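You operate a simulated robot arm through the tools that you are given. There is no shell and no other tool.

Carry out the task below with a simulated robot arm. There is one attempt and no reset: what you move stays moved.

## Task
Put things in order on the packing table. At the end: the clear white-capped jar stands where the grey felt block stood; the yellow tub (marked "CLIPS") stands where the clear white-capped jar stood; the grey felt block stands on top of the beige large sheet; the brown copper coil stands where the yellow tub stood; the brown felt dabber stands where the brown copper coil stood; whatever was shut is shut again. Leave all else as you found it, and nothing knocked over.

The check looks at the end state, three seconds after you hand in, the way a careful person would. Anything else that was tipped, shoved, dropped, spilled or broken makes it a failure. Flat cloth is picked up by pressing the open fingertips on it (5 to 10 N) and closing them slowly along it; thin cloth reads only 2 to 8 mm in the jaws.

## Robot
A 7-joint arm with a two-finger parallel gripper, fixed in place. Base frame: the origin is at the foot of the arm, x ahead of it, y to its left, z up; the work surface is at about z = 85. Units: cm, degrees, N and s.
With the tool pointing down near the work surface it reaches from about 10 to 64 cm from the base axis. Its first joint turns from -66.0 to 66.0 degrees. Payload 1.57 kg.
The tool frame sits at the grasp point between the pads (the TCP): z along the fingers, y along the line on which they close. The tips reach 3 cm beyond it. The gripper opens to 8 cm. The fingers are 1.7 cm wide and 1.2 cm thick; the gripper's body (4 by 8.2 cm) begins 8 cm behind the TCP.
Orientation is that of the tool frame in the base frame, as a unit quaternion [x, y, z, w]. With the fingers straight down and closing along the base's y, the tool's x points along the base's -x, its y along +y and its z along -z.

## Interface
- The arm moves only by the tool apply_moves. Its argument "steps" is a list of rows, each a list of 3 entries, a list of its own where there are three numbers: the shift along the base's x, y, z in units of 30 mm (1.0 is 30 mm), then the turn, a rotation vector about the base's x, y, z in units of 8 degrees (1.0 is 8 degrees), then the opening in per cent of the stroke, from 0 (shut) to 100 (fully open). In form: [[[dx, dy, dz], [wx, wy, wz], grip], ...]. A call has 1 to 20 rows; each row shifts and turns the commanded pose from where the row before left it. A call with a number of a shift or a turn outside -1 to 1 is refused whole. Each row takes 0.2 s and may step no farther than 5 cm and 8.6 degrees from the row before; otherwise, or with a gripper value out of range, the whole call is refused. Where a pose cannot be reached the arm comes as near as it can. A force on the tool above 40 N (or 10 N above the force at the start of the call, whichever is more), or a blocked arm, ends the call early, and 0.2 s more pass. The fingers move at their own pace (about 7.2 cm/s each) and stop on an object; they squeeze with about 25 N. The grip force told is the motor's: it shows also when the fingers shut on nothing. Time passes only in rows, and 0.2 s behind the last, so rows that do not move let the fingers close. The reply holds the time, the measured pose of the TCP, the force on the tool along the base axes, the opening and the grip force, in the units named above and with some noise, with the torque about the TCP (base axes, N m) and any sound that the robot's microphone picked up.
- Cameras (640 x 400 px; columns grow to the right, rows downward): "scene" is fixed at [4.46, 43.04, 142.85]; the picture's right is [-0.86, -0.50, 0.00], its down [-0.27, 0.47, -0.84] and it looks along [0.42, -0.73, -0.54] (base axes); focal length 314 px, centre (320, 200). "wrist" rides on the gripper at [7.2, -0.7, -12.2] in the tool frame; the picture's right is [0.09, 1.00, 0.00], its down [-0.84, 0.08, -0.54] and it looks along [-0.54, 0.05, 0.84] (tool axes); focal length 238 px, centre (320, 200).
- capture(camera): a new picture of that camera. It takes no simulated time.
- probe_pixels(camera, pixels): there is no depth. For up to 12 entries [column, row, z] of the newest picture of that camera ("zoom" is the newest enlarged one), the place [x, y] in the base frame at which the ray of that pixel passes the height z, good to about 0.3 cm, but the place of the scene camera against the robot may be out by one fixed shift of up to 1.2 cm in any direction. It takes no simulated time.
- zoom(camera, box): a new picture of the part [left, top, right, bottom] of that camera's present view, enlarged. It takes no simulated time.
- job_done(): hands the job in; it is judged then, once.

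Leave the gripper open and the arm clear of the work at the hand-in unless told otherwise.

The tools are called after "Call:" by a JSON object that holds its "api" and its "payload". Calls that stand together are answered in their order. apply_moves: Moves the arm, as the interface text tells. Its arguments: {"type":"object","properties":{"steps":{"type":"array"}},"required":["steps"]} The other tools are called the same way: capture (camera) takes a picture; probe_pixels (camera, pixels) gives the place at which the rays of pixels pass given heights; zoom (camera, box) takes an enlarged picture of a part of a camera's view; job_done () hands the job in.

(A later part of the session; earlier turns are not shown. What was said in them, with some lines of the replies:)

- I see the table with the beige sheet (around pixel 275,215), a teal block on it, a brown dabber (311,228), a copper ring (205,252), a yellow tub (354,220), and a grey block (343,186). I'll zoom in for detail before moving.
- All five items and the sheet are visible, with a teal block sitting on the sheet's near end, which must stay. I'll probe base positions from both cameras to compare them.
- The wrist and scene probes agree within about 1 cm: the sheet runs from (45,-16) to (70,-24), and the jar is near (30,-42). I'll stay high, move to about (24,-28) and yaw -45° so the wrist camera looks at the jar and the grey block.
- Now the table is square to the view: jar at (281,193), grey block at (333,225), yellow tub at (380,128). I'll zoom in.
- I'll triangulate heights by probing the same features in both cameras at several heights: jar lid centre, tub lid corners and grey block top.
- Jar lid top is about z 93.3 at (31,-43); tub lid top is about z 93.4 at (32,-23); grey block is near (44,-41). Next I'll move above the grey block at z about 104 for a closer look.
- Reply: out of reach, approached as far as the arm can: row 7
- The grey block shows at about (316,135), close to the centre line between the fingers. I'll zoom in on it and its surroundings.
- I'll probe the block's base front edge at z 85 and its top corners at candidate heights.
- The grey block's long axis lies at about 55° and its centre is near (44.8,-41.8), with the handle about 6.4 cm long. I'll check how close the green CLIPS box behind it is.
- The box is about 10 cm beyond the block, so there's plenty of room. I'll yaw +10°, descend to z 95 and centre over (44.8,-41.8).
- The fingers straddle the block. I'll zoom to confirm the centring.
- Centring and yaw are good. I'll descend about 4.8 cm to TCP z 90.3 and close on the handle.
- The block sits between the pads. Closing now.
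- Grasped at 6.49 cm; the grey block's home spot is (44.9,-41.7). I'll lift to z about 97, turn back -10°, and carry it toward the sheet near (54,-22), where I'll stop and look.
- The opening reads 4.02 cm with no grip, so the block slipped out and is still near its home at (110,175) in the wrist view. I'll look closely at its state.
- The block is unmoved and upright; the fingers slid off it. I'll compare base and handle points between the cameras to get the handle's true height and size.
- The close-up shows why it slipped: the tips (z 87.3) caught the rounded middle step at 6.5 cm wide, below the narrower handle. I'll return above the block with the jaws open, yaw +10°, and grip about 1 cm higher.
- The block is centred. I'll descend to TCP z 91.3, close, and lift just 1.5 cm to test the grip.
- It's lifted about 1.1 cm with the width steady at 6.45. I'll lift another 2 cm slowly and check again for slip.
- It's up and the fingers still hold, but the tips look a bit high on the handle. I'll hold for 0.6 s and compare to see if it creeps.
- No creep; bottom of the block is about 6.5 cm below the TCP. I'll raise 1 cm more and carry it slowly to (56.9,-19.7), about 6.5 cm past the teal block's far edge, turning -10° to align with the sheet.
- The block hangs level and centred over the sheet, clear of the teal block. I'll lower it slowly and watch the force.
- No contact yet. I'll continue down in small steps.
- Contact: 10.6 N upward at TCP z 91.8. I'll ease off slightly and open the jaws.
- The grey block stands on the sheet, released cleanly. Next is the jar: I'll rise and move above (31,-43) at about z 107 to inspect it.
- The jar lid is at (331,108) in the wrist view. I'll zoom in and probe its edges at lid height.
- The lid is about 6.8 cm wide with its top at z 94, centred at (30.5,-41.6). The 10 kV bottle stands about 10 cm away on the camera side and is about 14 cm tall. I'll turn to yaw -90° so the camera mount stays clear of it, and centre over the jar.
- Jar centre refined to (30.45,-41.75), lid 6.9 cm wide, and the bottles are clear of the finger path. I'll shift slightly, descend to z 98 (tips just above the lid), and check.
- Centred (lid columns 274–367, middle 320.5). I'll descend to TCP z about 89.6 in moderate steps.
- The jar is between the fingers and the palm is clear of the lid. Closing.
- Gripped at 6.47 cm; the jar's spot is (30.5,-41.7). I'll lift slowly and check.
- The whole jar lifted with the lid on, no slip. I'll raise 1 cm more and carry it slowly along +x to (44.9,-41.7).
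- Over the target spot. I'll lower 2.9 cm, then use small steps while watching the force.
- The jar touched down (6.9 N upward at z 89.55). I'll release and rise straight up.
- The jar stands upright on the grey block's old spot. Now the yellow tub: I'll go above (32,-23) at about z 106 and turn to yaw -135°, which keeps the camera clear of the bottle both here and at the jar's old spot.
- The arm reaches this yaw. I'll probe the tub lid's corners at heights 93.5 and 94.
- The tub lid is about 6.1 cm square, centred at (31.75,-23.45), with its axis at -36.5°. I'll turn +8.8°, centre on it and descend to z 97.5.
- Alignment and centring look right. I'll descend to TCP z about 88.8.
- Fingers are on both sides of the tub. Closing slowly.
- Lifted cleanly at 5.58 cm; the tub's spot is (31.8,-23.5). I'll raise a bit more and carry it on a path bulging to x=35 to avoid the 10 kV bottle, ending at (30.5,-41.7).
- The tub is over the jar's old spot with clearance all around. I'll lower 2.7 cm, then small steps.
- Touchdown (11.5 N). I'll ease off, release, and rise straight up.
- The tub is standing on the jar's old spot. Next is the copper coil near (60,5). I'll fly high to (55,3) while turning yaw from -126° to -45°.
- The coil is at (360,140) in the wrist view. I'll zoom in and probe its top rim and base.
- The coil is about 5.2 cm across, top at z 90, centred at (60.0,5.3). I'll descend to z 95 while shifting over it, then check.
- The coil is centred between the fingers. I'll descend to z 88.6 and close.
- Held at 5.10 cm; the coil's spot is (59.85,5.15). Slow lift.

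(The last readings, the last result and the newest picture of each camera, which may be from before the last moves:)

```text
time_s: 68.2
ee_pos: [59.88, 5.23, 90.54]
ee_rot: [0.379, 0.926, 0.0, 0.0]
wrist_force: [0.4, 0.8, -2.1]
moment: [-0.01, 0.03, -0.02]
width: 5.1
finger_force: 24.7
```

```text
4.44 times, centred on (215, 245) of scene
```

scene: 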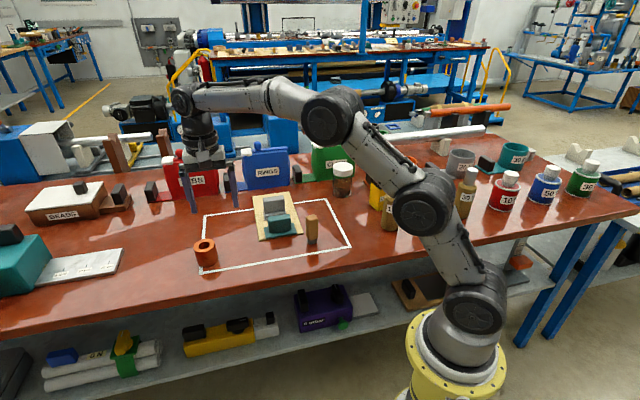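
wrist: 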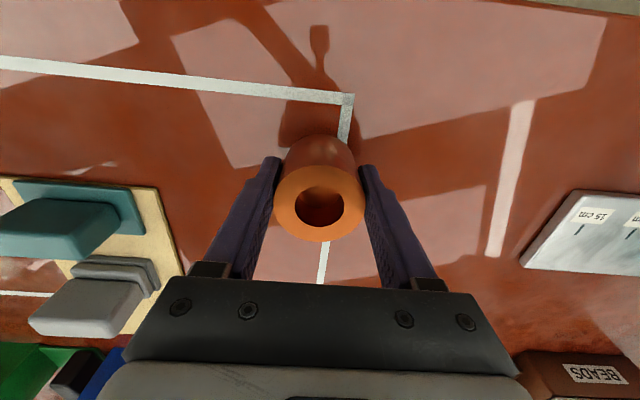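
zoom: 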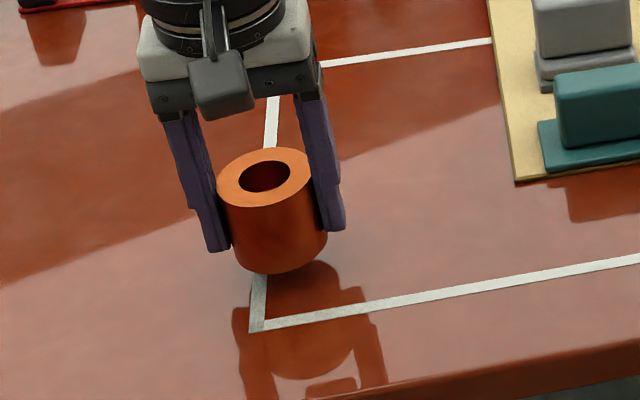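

Lifted with no slip. I'll raise to about z 101 so it clears the dabber and teal block, then carry it toward (31.8,-23.5).

Call:
{"api": "apply_moves", "payload": {"steps": [[[0, 0, 0.3], [0, 0, 0], 45], [[0, 0, 0.45], [0, 0, 0], 45], [[0, 0, 0.5], [0, 0, 0], 45], [[0, 0, 0.5], [0, 0, 0], 45], [[0, 0, 0.5], [0, 0, 0], 45], [[-0.1, -0.1, 0.5], [0, 0, 0], 45], [[-0.3, -0.3, 0.4], [0, 0, 0], 45], [[-0.5, -0.5, 0.2], [0, 0, 0], 45], [[-0.6, -0.6, 0], [0, 0, 0], 45], [[-0.6, -0.6, 0], [0, 0, 0], 45], [[-0.6, -0.6, 0], [0, 0, 0], 45], [[-0.6, -0.6, 0], [0, 0, 0], 45], [[-0.6, -0.6, 0], [0, 0, 0], 45], [[-0.6, -0.6, 0], [0, 0, 0], 45], [[-0.6, -0.6, 0], [0, 0, 0], 45], [[-0.6, -0.6, 0], [0, 0, 0], 45], [[-0.6, -0.6, 0], [0, 0, 0], 45], [[-0.6, -0.6, 0], [0, 0, 0], 45], [[-0.6, -0.6, 0], [0, 0, 0], 45], [[-0.5, -0.5, 0], [0, 0, 0], 45]]}}

Call:
{"api": "capture", "payload": {"camera": "wrist"}}

Call:
{"api": "capture", "payload": {"camera": "scene"}}

```text
time_s: 72.4
ee_pos: [35.94, -18.88, 100.77]
ee_rot: [0.378, 0.926, 0.0, -0.001]
wrist_force: [-1.0, 0.6, -1.8]
moment: [0.02, -0.01, 0.02]
width: 5.11
finger_force: 25.0
```

```text
taken
```

wrist: 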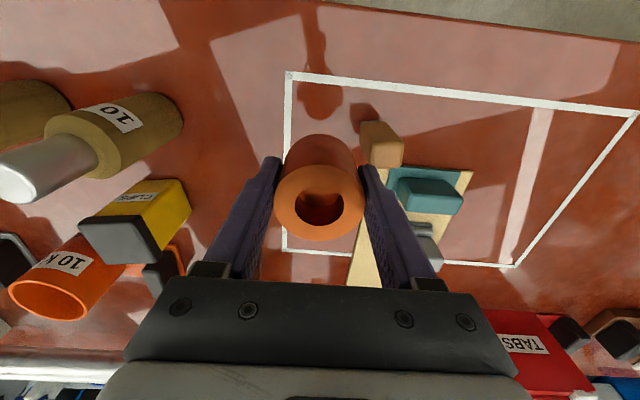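

```text
taken
```

scene: 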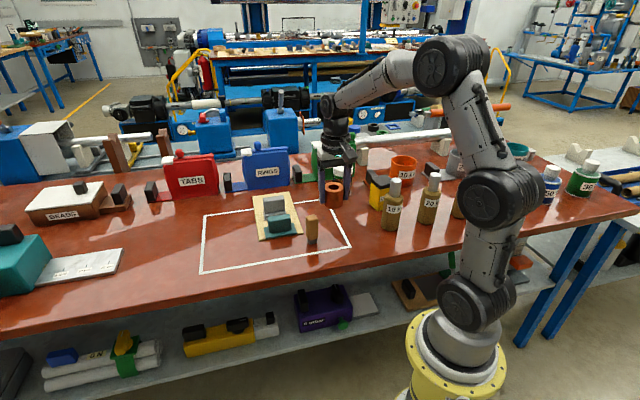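

Still held. I'll move the last bit to (31.8,-23.5) and lower in stages.

Call:
{"api": "apply_moves", "payload": {"steps": [[[-0.35, -0.4, 0], [0, 0, 0], 45], [[-0.45, -0.5, 0], [0, 0, 0], 45], [[-0.35, -0.4, 0], [0, 0, 0], 45], [[-0.23, -0.23, 0], [0, 0, 0], 45], [[0, 0, -0.3], [0, 0, 0], 45], [[0, 0, -0.5], [0, 0, 0], 45], [[0, 0, -0.6], [0, 0, 0], 45], [[0, 0, -0.6], [0, 0, 0], 45], [[0, 0, -0.6], [0, 0, 0], 45], [[0, 0, -0.5], [0, 0, 0], 45], [[0, 0, -0.4], [0, 0, 0], 45], [[0, 0, -0.2], [0, 0, 0], 45], [[0, 0, 0], [0, 0, 0], 45]]}}

Call:
{"api": "capture", "payload": {"camera": "wrist"}}

Call:
{"api": "zoom", "payload": {"camera": "scene", "box": [310, 170, 410, 260]}}

```text
time_s: 75.2
ee_pos: [31.8, -23.46, 89.7]
ee_rot: [0.379, 0.925, 0.0, 0.0]
wrist_force: [-0.5, -0.3, -1.3]
moment: [0.0, -0.02, -0.03]
width: 5.11
finger_force: 24.7
```

```text
taken
```

wrist: 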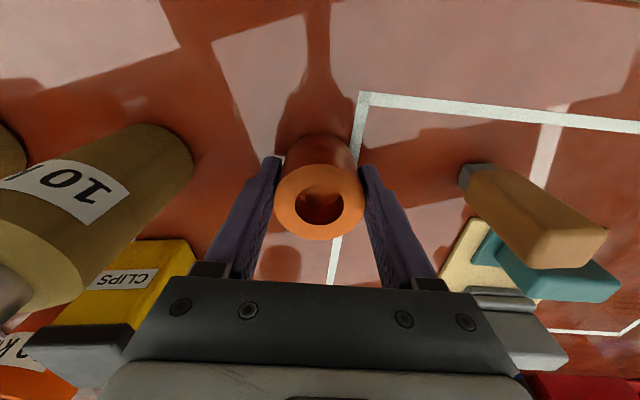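

```text
4.44 times, centred on (360, 215) of scene
```

zoom: 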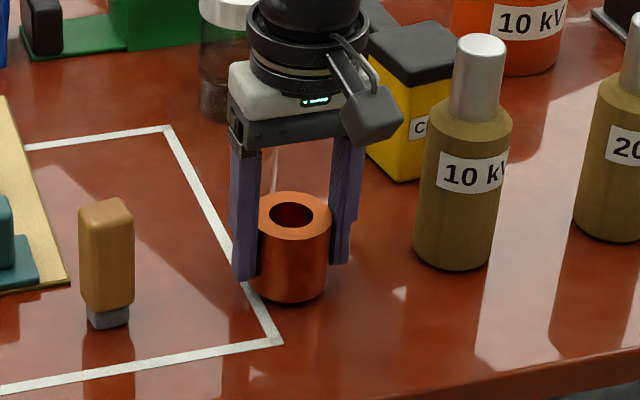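

Nearly down. Small steps to contact (expected around z 88.8).

Call:
{"api": "apply_moves", "payload": {"steps": [[[0, 0, -0.12], [0, 0, 0], 45], [[0, 0, -0.1], [0, 0, 0], 45], [[0, 0, 0], [0, 0, 0], 45]]}}

Call:
{"api": "apply_moves", "payload": {"steps": [[[0, 0, -0.05], [0, 0, 0], 45], [[0, 0, 0], [0, 0, 0], 45]]}}

Call:
{"api": "apply_moves", "payload": {"steps": [[[0, 0, -0.04], [0, 0, 0], 45], [[0, 0, 0], [0, 0, 0], 45]]}}

```text
time_s: 76.0
ee_pos: [31.72, -23.46, 88.92]
ee_rot: [0.38, 0.925, 0.0, 0.0]
wrist_force: [-1.6, 0.8, 4.7]
moment: [0.05, 0.04, 0.04]
width: 5.14
finger_force: 25.1
```

```text
time_s: 76.6
ee_pos: [31.76, -23.51, 88.96]
ee_rot: [0.38, 0.925, 0.0, 0.001]
wrist_force: [-1.4, 2.0, 10.2]
moment: [0.15, -0.02, 0.08]
width: 5.11
finger_force: 25.2
```

```text
time_s: 77.2
ee_pos: [31.73, -23.46, 88.64]
ee_rot: [0.38, 0.925, -0.001, 0.0]
wrist_force: [-1.9, 2.3, 13.1]
moment: [0.09, -0.19, 0.11]
width: 5.11
finger_force: 25.4
```

The coil is seated (13 N). Easing off, releasing, and rising.

Call:
{"api": "apply_moves", "payload": {"steps": [[[0, 0, 0.05], [0, 0, 0], 45], [[0, 0, 0], [0, 0, 0], 75], [[0, 0, 0], [0, 0, 0], 100], [[0, 0, 0], [0, 0, 0], 100], [[0, 0, 0.2], [0, 0, 0], 100], [[0, 0, 0.6], [0, 0, 0], 100], [[0, 0, 0.9], [0, 0, 0], 100], [[0, 0, 0.9], [0, 0, 0], 100], [[0, 0, 0.9], [0, 0, 0], 100], [[0, 0, 0.9], [0, 0, 0], 100]]}}

Call:
{"api": "capture", "payload": {"camera": "wrist"}}

Call:
{"api": "capture", "payload": {"camera": "scene"}}

Call:
{"api": "zoom", "payload": {"camera": "scene", "box": [280, 170, 410, 260]}}

```text
time_s: 79.4
ee_pos: [31.74, -23.5, 101.93]
ee_rot: [0.38, 0.925, 0.001, 0.0]
wrist_force: [0.4, 0.5, 0.0]
moment: [-0.01, -0.02, -0.02]
width: 7.98
finger_force: 0.1
```

```text
taken
```

wrist: 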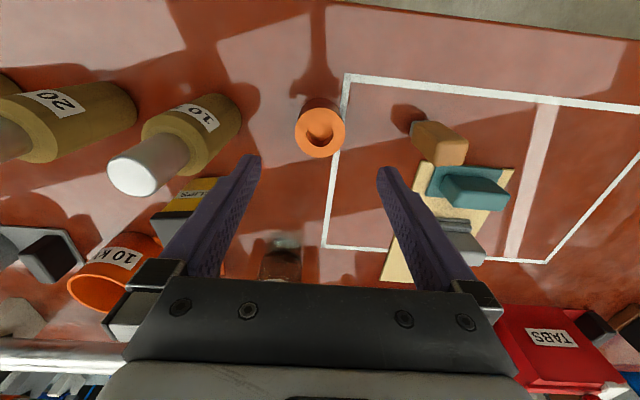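

```text
taken
```

scene: 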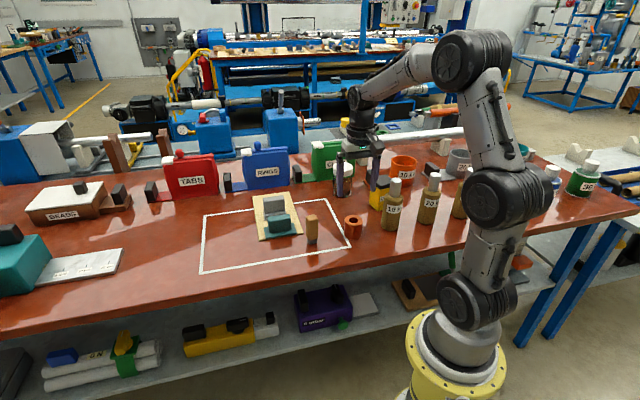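

```text
4.44 times, centred on (345, 215) of scene
```

zoom: 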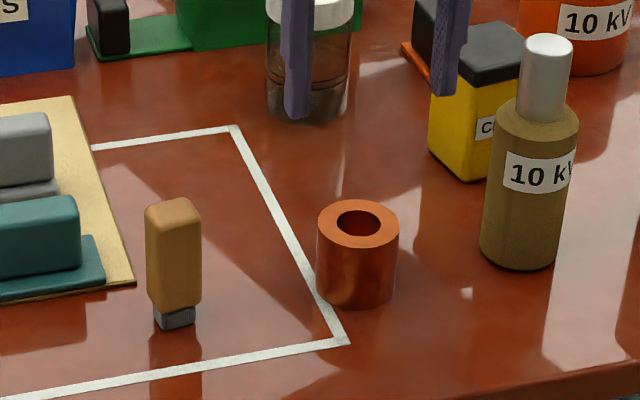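

The coil stands on the tub's old spot. Last is the dabber near (40,-14); I'll move above it at about z 104 and look.

Call:
{"api": "apply_moves", "payload": {"steps": [[[0.5, 0.6, 0.5], [0, 0, 0], 100], [[0.75, 0.9, 0.2], [0, 0, 0], 100], [[0.75, 0.9, 0], [0, 0, 0], 100], [[0.75, 0.85, 0], [0, 0, 0], 100], [[0, 0, 0], [0, 0, 0], 100]]}}

Call:
{"api": "capture", "payload": {"camera": "wrist"}}

Call:
{"api": "zoom", "payload": {"camera": "wrist", "box": [260, 70, 400, 180]}}

Call:
{"api": "zoom", "payload": {"camera": "scene", "box": [285, 200, 345, 255]}}

```text
time_s: 80.6
ee_pos: [40.1, -13.48, 104.27]
ee_rot: [0.38, 0.925, -0.001, 0.0]
wrist_force: [0.1, -0.3, -0.6]
moment: [-0.05, 0.01, 0.0]
width: 8.0
finger_force: 0.2
```

```text
taken
```

wrist: 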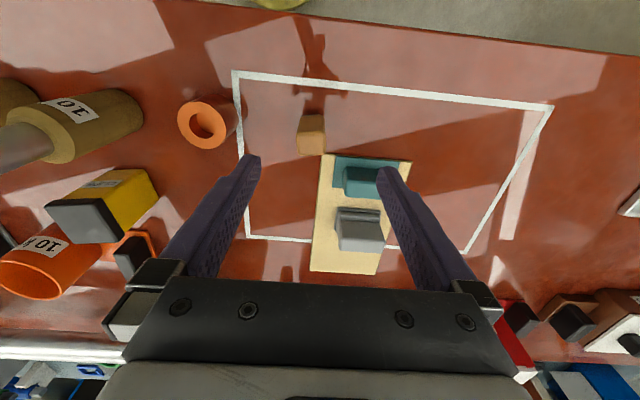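

```text
3.64 times, centred on (330, 125) of wrist
```

zoom: 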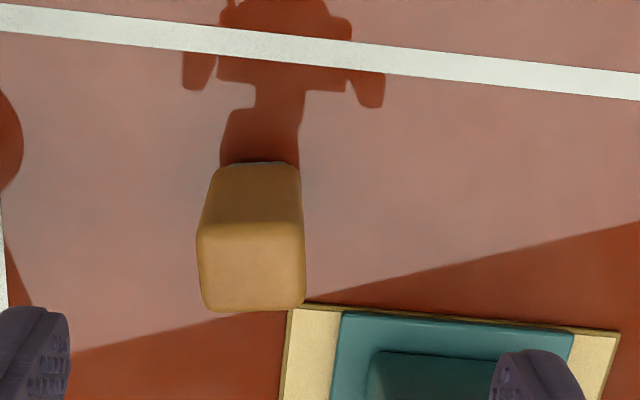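

```text
7.27 times, centred on (315, 228) of scene
```

zoom: 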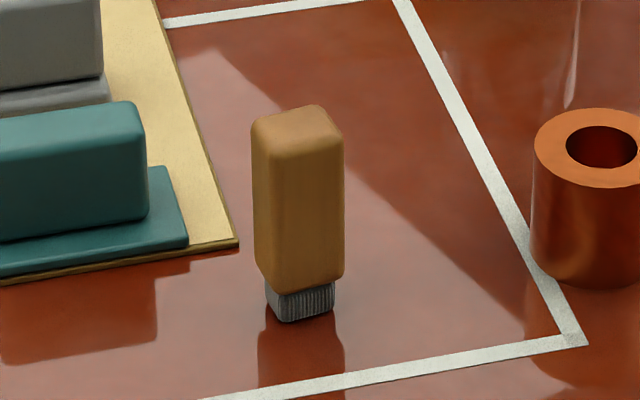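

The dabber stands on a small felt foot with the sheet corner close by. I'll probe its top in both cameras to find its height and centre.

Call:
{"api": "probe_pixels", "payload": {"camera": "wrist", "pixels": [[312, 144, 92], [312, 144, 93], [297, 134.1, 92.5], [325, 132.7, 92.5], [325.9, 153.3, 92.5], [299.8, 155.8, 92.5], [321, 154, 85], [312, 144, 91]]}}

Call:
{"api": "probe_pixels", "payload": {"camera": "scene", "pixels": [[311.8, 217.7, 91], [311.8, 217.7, 92], [311.8, 217.7, 93], [311, 244.8, 85], [317, 242.5, 85], [307.5, 240.5, 85]]}}

```text
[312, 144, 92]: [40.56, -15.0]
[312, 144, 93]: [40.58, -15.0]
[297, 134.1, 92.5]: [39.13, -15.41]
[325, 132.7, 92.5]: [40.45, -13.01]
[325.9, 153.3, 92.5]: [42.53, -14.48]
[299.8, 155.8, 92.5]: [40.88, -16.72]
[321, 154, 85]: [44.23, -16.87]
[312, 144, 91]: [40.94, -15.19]
```

```text
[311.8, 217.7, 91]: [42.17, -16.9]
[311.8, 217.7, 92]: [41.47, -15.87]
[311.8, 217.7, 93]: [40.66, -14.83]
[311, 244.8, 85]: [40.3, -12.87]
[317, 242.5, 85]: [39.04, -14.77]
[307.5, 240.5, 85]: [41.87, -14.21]
```

Top z is about 93, body 2.75 × 2.35 cm, centre about (40.5,-14.75), long axis at about 57°. I'll turn +11.7°, centre, and descend to z 97.

Call:
{"api": "apply_moves", "payload": {"steps": [[[0.07, -0.21, -0.7], [0, 0, 0.73], 100], [[0.07, -0.21, -0.8], [0, 0, 0.73], 100], [[0, 0, -0.8], [0, 0, 0], 100], [[0, 0, 0], [0, 0, 0], 100]]}}

Call:
{"api": "capture", "payload": {"camera": "wrist"}}

Call:
{"api": "zoom", "payload": {"camera": "wrist", "box": [250, 100, 390, 200]}}

```text
time_s: 81.6
ee_pos: [40.56, -14.9, 97.29]
ee_rot: [0.282, 0.959, 0.0, 0.0]
wrist_force: [0.6, -0.7, -0.4]
moment: [-0.01, 0.03, -0.02]
width: 8.0
finger_force: 0.1
```

```text
taken
```

wrist: 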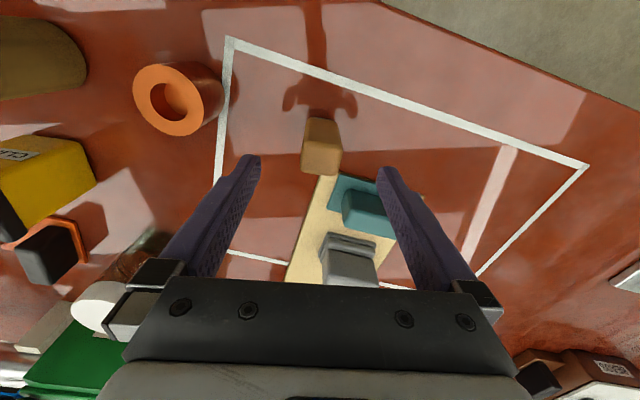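

```text
4.00 times, centred on (320, 150) of wrist
```

zoom: 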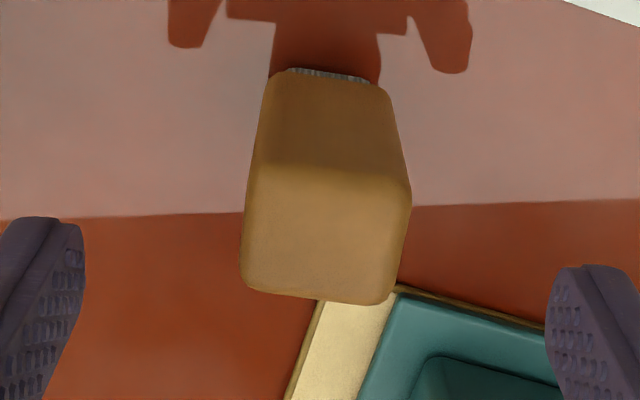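

Centred. I'll narrow the jaws to 70% for extra clearance, descend to z 90.2, and close.

Call:
{"api": "apply_moves", "payload": {"steps": [[[0, 0, 0], [0, 0, 0], 70], [[0, 0, -0.5], [0, 0, 0], 70], [[0, 0, -0.6], [0, 0, 0], 70], [[0, 0, -0.6], [0, 0, 0], 70], [[0, 0, -0.6], [0, 0, 0], 70], [[0, 0, 0], [0, 0, 0], 70]]}}

Call:
{"api": "capture", "payload": {"camera": "wrist"}}

Call:
{"api": "zoom", "payload": {"camera": "scene", "box": [270, 180, 350, 260]}}

```text
time_s: 83.0
ee_pos: [40.54, -14.91, 90.3]
ee_rot: [0.284, 0.959, 0.0, -0.001]
wrist_force: [-0.2, 0.3, -0.4]
moment: [0.0, 0.0, -0.03]
width: 5.62
finger_force: 0.0
```

```text
taken
```

wrist: 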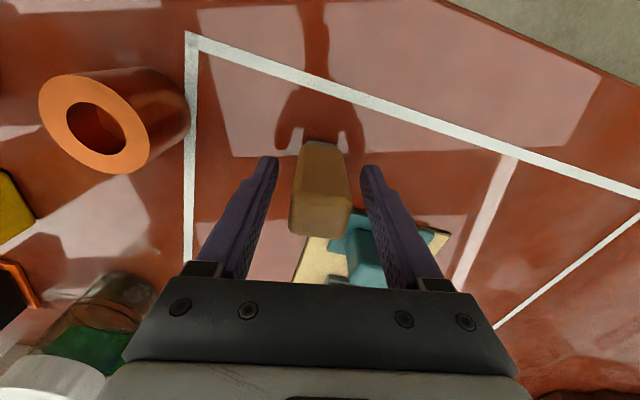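

```text
5.00 times, centred on (310, 220) of scene
```

zoom: 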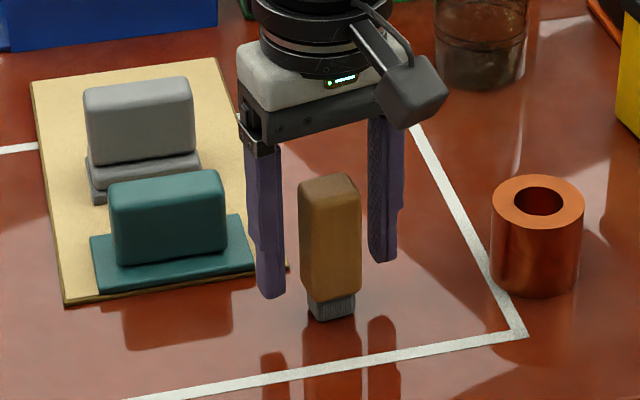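

The dabber is in the middle of the jaws. Closing slowly.

Call:
{"api": "apply_moves", "payload": {"steps": [[[0, 0, 0], [0, 0, 0], 55], [[0, 0, 0], [0, 0, 0], 45], [[0, 0, 0], [0, 0, 0], 38], [[0, 0, 0], [0, 0, 0], 32], [[0, 0, 0], [0, 0, 0], 20], [[0, 0, 0], [0, 0, 0], 20]]}}

Call:
{"api": "capture", "payload": {"camera": "wrist"}}

Call:
{"api": "zoom", "payload": {"camera": "scene", "box": [270, 180, 350, 260]}}

```text
time_s: 84.4
ee_pos: [40.52, -15.08, 90.35]
ee_rot: [0.284, 0.959, 0.0, 0.001]
wrist_force: [0.4, 0.8, 0.2]
moment: [0.01, -0.03, -0.02]
width: 2.92
finger_force: 24.8
```

```text
taken
```

wrist: 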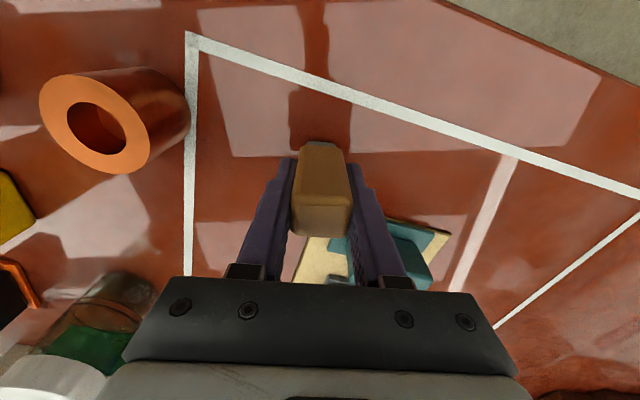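

```text
5.00 times, centred on (310, 220) of scene
```

zoom: 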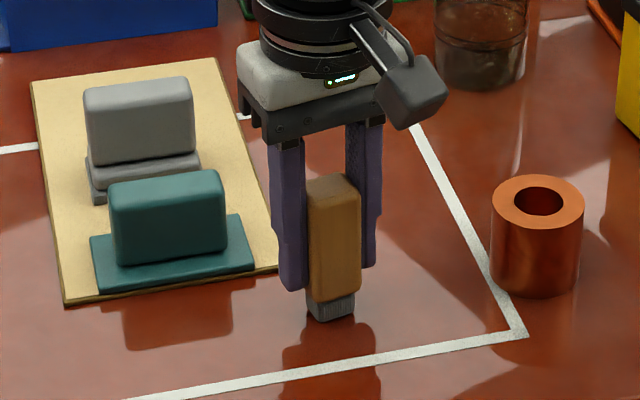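

Held at 2.92 cm. I'll lift slowly and carry along toward (59.85,5.15), staying above the teal block's height.

Call:
{"api": "apply_moves", "payload": {"steps": [[[0, 0, 0.08], [0, 0, 0], 20], [[0, 0, 0.15], [0, 0, 0], 20], [[0, 0, 0.25], [0, 0, 0], 20], [[0, 0, 0.35], [0, 0, 0], 20], [[0, 0, 0.45], [0, 0, 0], 20], [[0, 0, 0.5], [0, 0, 0], 20], [[0, 0, 0.4], [0, 0, 0], 20], [[0.2, 0.2, 0], [0, 0, 0], 20], [[0.42, 0.435, 0], [0, 0, 0], 20], [[0.42, 0.435, 0], [0, 0, 0], 20], [[0.42, 0.435, 0], [0, 0, 0], 20], [[0.42, 0.435, 0], [0, 0, 0], 20], [[0.42, 0.435, 0], [0, 0, 0], 20], [[0.42, 0.435, 0], [0, 0, 0], 20], [[0.42, 0.435, 0], [0, 0, 0], 20], [[0.42, 0.435, 0], [0, 0, 0], 20], [[0.42, 0.435, 0], [0, 0, 0], 20], [[0.42, 0.435, 0], [0, 0, 0], 20], [[0.42, 0.435, 0], [0, 0, 0], 20], [[0, 0, 0], [0, 0, 0], 20]]}}

Call:
{"api": "capture", "payload": {"camera": "wrist"}}

Call:
{"api": "capture", "payload": {"camera": "scene"}}

```text
time_s: 88.6
ee_pos: [54.85, 0.1, 96.85]
ee_rot: [0.283, 0.959, 0.001, 0.0]
wrist_force: [-0.3, 0.3, -0.3]
moment: [0.01, 0.01, -0.02]
width: 2.92
finger_force: 25.0
```

```text
taken
```

wrist: 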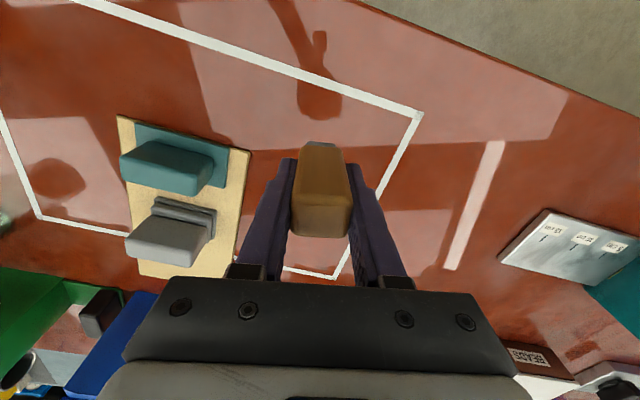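

```text
taken
```

scene: 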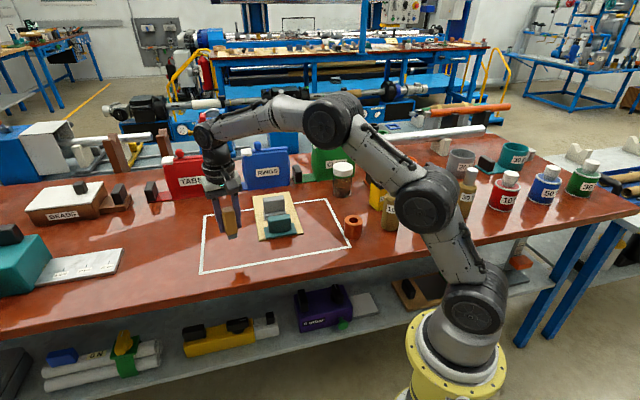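

Still held level. I'll finish to (59.85,5.15) and lower to just above contact.

Call:
{"api": "apply_moves", "payload": {"steps": [[[0.35, 0.35, 0], [0, 0, 0], 20], [[0.42, 0.43, 0], [0, 0, 0], 20], [[0.42, 0.43, 0], [0, 0, 0], 20], [[0.32, 0.32, 0], [0, 0, 0], 20], [[0.15, 0.15, 0], [0, 0, 0], 20], [[0, 0, -0.2], [0, 0, 0], 20], [[0, 0, -0.4], [0, 0, 0], 20], [[0, 0, -0.5], [0, 0, 0], 20], [[0, 0, -0.5], [0, 0, 0], 20], [[0, 0, -0.3], [0, 0, 0], 20], [[0, 0, -0.12], [0, 0, 0], 20], [[0, 0, 0], [0, 0, 0], 20]]}}

Call:
{"api": "capture", "payload": {"camera": "wrist"}}

Call:
{"api": "zoom", "payload": {"camera": "scene", "box": [170, 190, 260, 290]}}

```text
time_s: 91.2
ee_pos: [59.77, 5.1, 90.76]
ee_rot: [0.283, 0.959, 0.001, 0.0]
wrist_force: [-0.4, -0.4, 0.6]
moment: [0.04, -0.01, -0.01]
width: 2.92
finger_force: 25.0
```

```text
taken
```

wrist: 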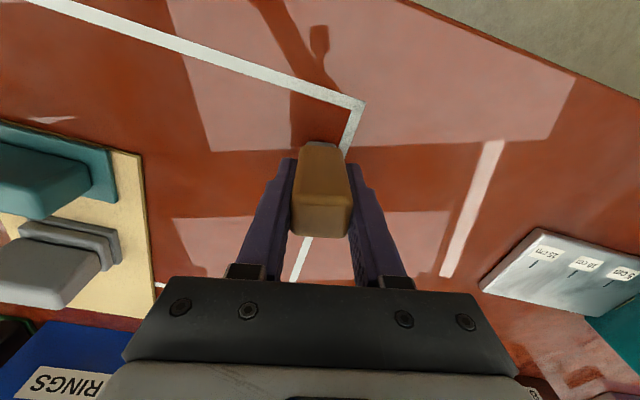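

```text
4.00 times, centred on (215, 240) of scene
```

zoom: 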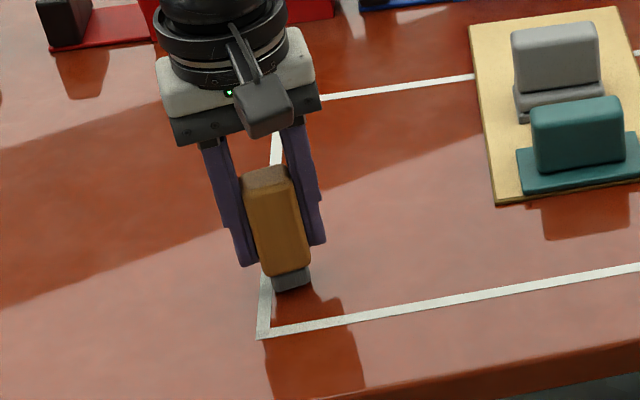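

Just above contact (expected about z 90.35). Small steps.

Call:
{"api": "apply_moves", "payload": {"steps": [[[0, 0, -0.06], [0, 0, 0], 20], [[0, 0, 0], [0, 0, 0], 20]]}}

Call:
{"api": "apply_moves", "payload": {"steps": [[[0, 0, -0.04], [0, 0, 0], 20], [[0, 0, 0], [0, 0, 0], 20]]}}

Call:
{"api": "apply_moves", "payload": {"steps": [[[0, 0, -0.03], [0, 0, 0], 20], [[0, 0, 0], [0, 0, 0], 20]]}}

```text
time_s: 91.8
ee_pos: [59.96, 5.17, 90.61]
ee_rot: [0.283, 0.959, 0.0, 0.0]
wrist_force: [0.3, 0.8, -1.4]
moment: [-0.01, 0.0, 0.0]
width: 2.94
finger_force: 24.7
```

```text
time_s: 92.4
ee_pos: [60.0, 5.01, 90.47]
ee_rot: [0.283, 0.959, 0.0, 0.0]
wrist_force: [0.8, 0.5, -0.1]
moment: [0.03, 0.0, -0.03]
width: 2.95
finger_force: 24.9
```

```text
time_s: 93.0
ee_pos: [59.79, 5.07, 90.36]
ee_rot: [0.284, 0.959, 0.0, 0.0]
wrist_force: [-0.6, -0.3, -0.9]
moment: [-0.02, 0.01, -0.03]
width: 2.93
finger_force: 24.9
```

Call:
{"api": "apply_moves", "payload": {"steps": [[[0, 0, -0.03], [0, 0, 0], 20], [[0, 0, 0], [0, 0, 0], 20]]}}

Call:
{"api": "apply_moves", "payload": {"steps": [[[0, 0, -0.03], [0, 0, 0], 20], [[0, 0, 0], [0, 0, 0], 20]]}}

```text
time_s: 93.6
ee_pos: [59.84, 5.03, 90.34]
ee_rot: [0.283, 0.959, 0.0, 0.0]
wrist_force: [-1.0, -0.5, 1.4]
moment: [0.01, 0.03, -0.04]
width: 2.96
finger_force: 24.8
```

```text
time_s: 94.2
ee_pos: [59.94, 5.19, 90.45]
ee_rot: [0.283, 0.959, 0.0, 0.001]
wrist_force: [-0.8, 0.5, 7.9]
moment: [0.01, 0.15, -0.01]
width: 2.95
finger_force: 25.1
```

Contact (7.9 N). Easing off a hair, opening gradually, then rising.

Call:
{"api": "apply_moves", "payload": {"steps": [[[0, 0, 0.02], [0, 0, 0], 20], [[0, 0, 0], [0, 0, 0], 45], [[0, 0, 0], [0, 0, 0], 60], [[0, 0, 0], [0, 0, 0], 80], [[0, 0, 0], [0, 0, 0], 80], [[0, 0, 0.2], [0, 0, 0], 80], [[0, 0, 0.5], [0, 0, 0], 80], [[0, 0, 0.8], [0, 0, 0], 80], [[0, 0, 0.9], [0, 0, 0], 80], [[-0.2, 0, 0.8], [0, 0, 0], 100], [[-0.5, 0, 0.5], [0, 0, 0], 100]]}}

Call:
{"api": "capture", "payload": {"camera": "wrist"}}

Call:
{"api": "capture", "payload": {"camera": "scene"}}

Call:
{"api": "zoom", "payload": {"camera": "scene", "box": [170, 190, 300, 290]}}

```text
time_s: 96.6
ee_pos: [57.66, 5.12, 101.2]
ee_rot: [0.283, 0.959, 0.0, -0.001]
wrist_force: [0.0, -0.2, -0.3]
moment: [-0.01, -0.01, -0.01]
width: 8.0
finger_force: 0.1
```

```text
taken
```

wrist: 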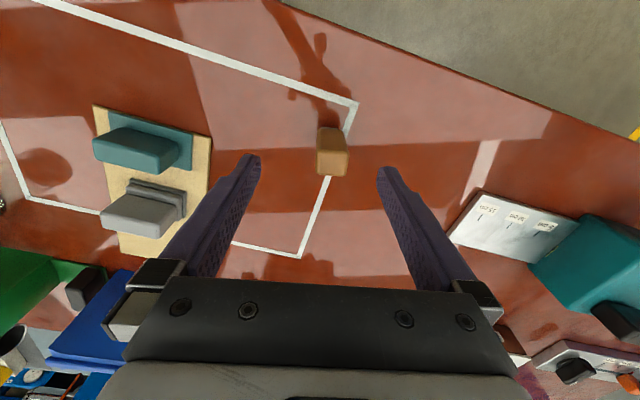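

```text
taken
```

scene: 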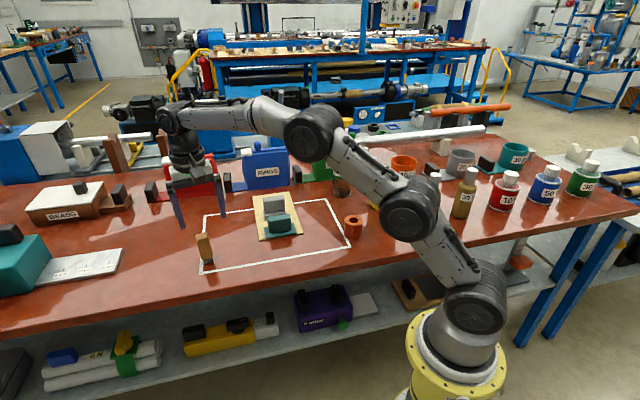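

```text
4.00 times, centred on (235, 240) of scene
```

zoom: 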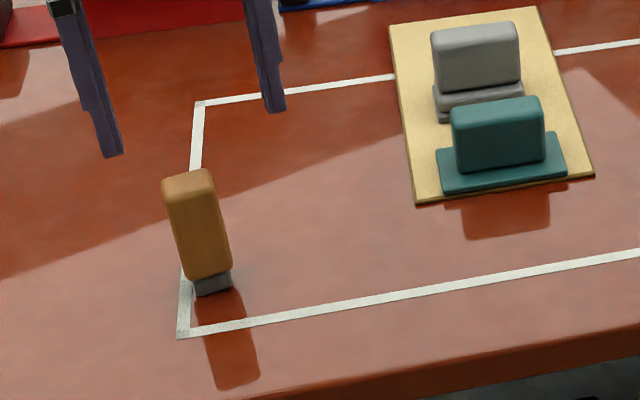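

The dabber stands on the coil's old spot (its apparent lean matches the fingers' perspective lean). I'll retreat high to near the starting pose and do a final overall check.

Call:
{"api": "apply_moves", "payload": {"steps": [[[-0.6, 0, 0.6], [0, 0, 0], 100], [[-0.6, -0.4, 0.8], [0, 0, 0.6], 100], [[-0.6, -0.8, 0.8], [0, 0, 0.6], 100], [[-0.6, -0.9, 0.7], [0, 0, 0.6], 100], [[-0.6, -0.9, 0.7], [0, 0, 0.6], 100], [[-0.6, -0.9, 0.6], [0, 0, 0.6], 100], [[-0.6, -0.9, 0], [0, 0, 0.6], 100], [[-0.5, -0.9, 0], [0, 0, 0.5], 100], [[-0.5, -0.9, 0], [0, 0, 0], 100], [[-0.4, -0.9, 0], [0, 0, 0], 100], [[0, -0.9, 0], [0, 0, 0], 100], [[0, 0, 0], [0, 0, 0], 100]]}}

Call:
{"api": "capture", "payload": {"camera": "wrist"}}

Call:
{"api": "capture", "payload": {"camera": "scene"}}

Call:
{"api": "zoom", "payload": {"camera": "scene", "box": [180, 130, 450, 290]}}

Call:
{"api": "zoom", "payload": {"camera": "scene", "box": [340, 120, 640, 300]}}

```text
time_s: 99.2
ee_pos: [40.97, -20.0, 114.0]
ee_rot: [0.0, 1.0, 0.0, 0.0]
wrist_force: [-0.3, -0.1, -0.3]
moment: [0.02, 0.0, 0.0]
width: 8.02
finger_force: 0.1
```

```text
taken
```

wrist: 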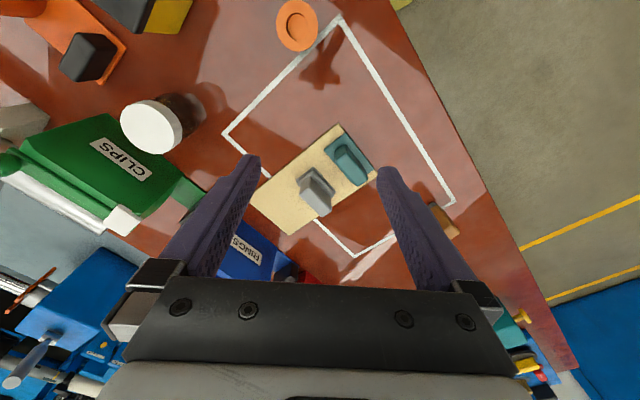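

```text
taken
```

scene: 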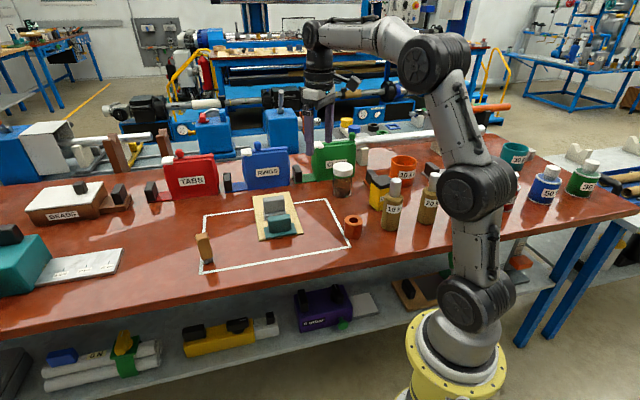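

```text
2.37 times, centred on (315, 210) of scene
```

zoom: 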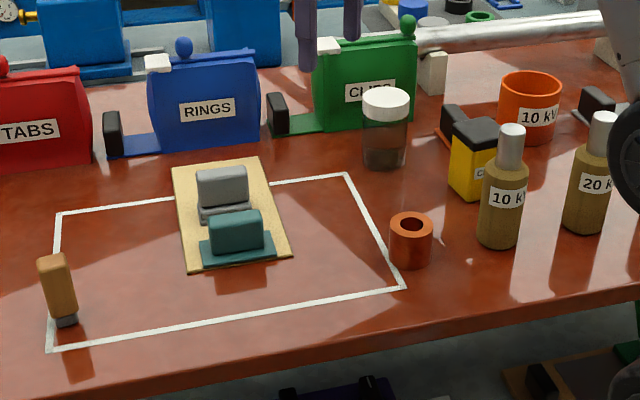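

```text
2.13 times, centred on (490, 210) of scene
```

zoom: 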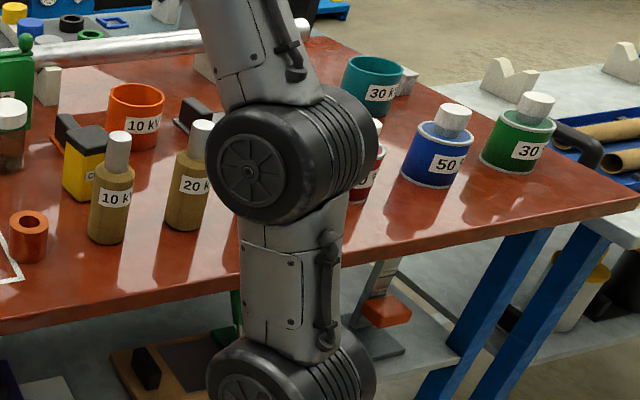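

Everything checks out. The jar is on the grey block's spot, the tub on the jar's spot, and the coil on the tub's spot. The dabber is on the coil's spot and the grey block is on the beige sheet beside the unmoved teal block. Lids are on, the other items look unchanged, and the gripper is open and clear. I'm handing in.

Call:
{"api": "job_done", "payload": {}}

```text
The job is handed in.
```

The job is handed in, and all five items were standing upright where you asked in my last check before hand-in:

- **Jar:** the clear white-capped jar is where the grey felt block stood.
- **Tub:** the yellow "CLIPS" tub is where the jar stood.
- **Grey block:** the grey felt block is on the beige sheet, on the free area beside the teal block, which stayed put.
- **Coil:** the brown copper coil is where the yellow tub stood.
- **Dabber:** the brown felt dabber is where the copper coil stood.

The lids on the jar and tub stayed on throughout, and I saw nothing else moved or tipped. The gripper is open and back near its starting position, clear of the table.

On my first try the fingers slipped off the grey block. It stayed upright in place, and the second grip, taken higher on its handle, held.
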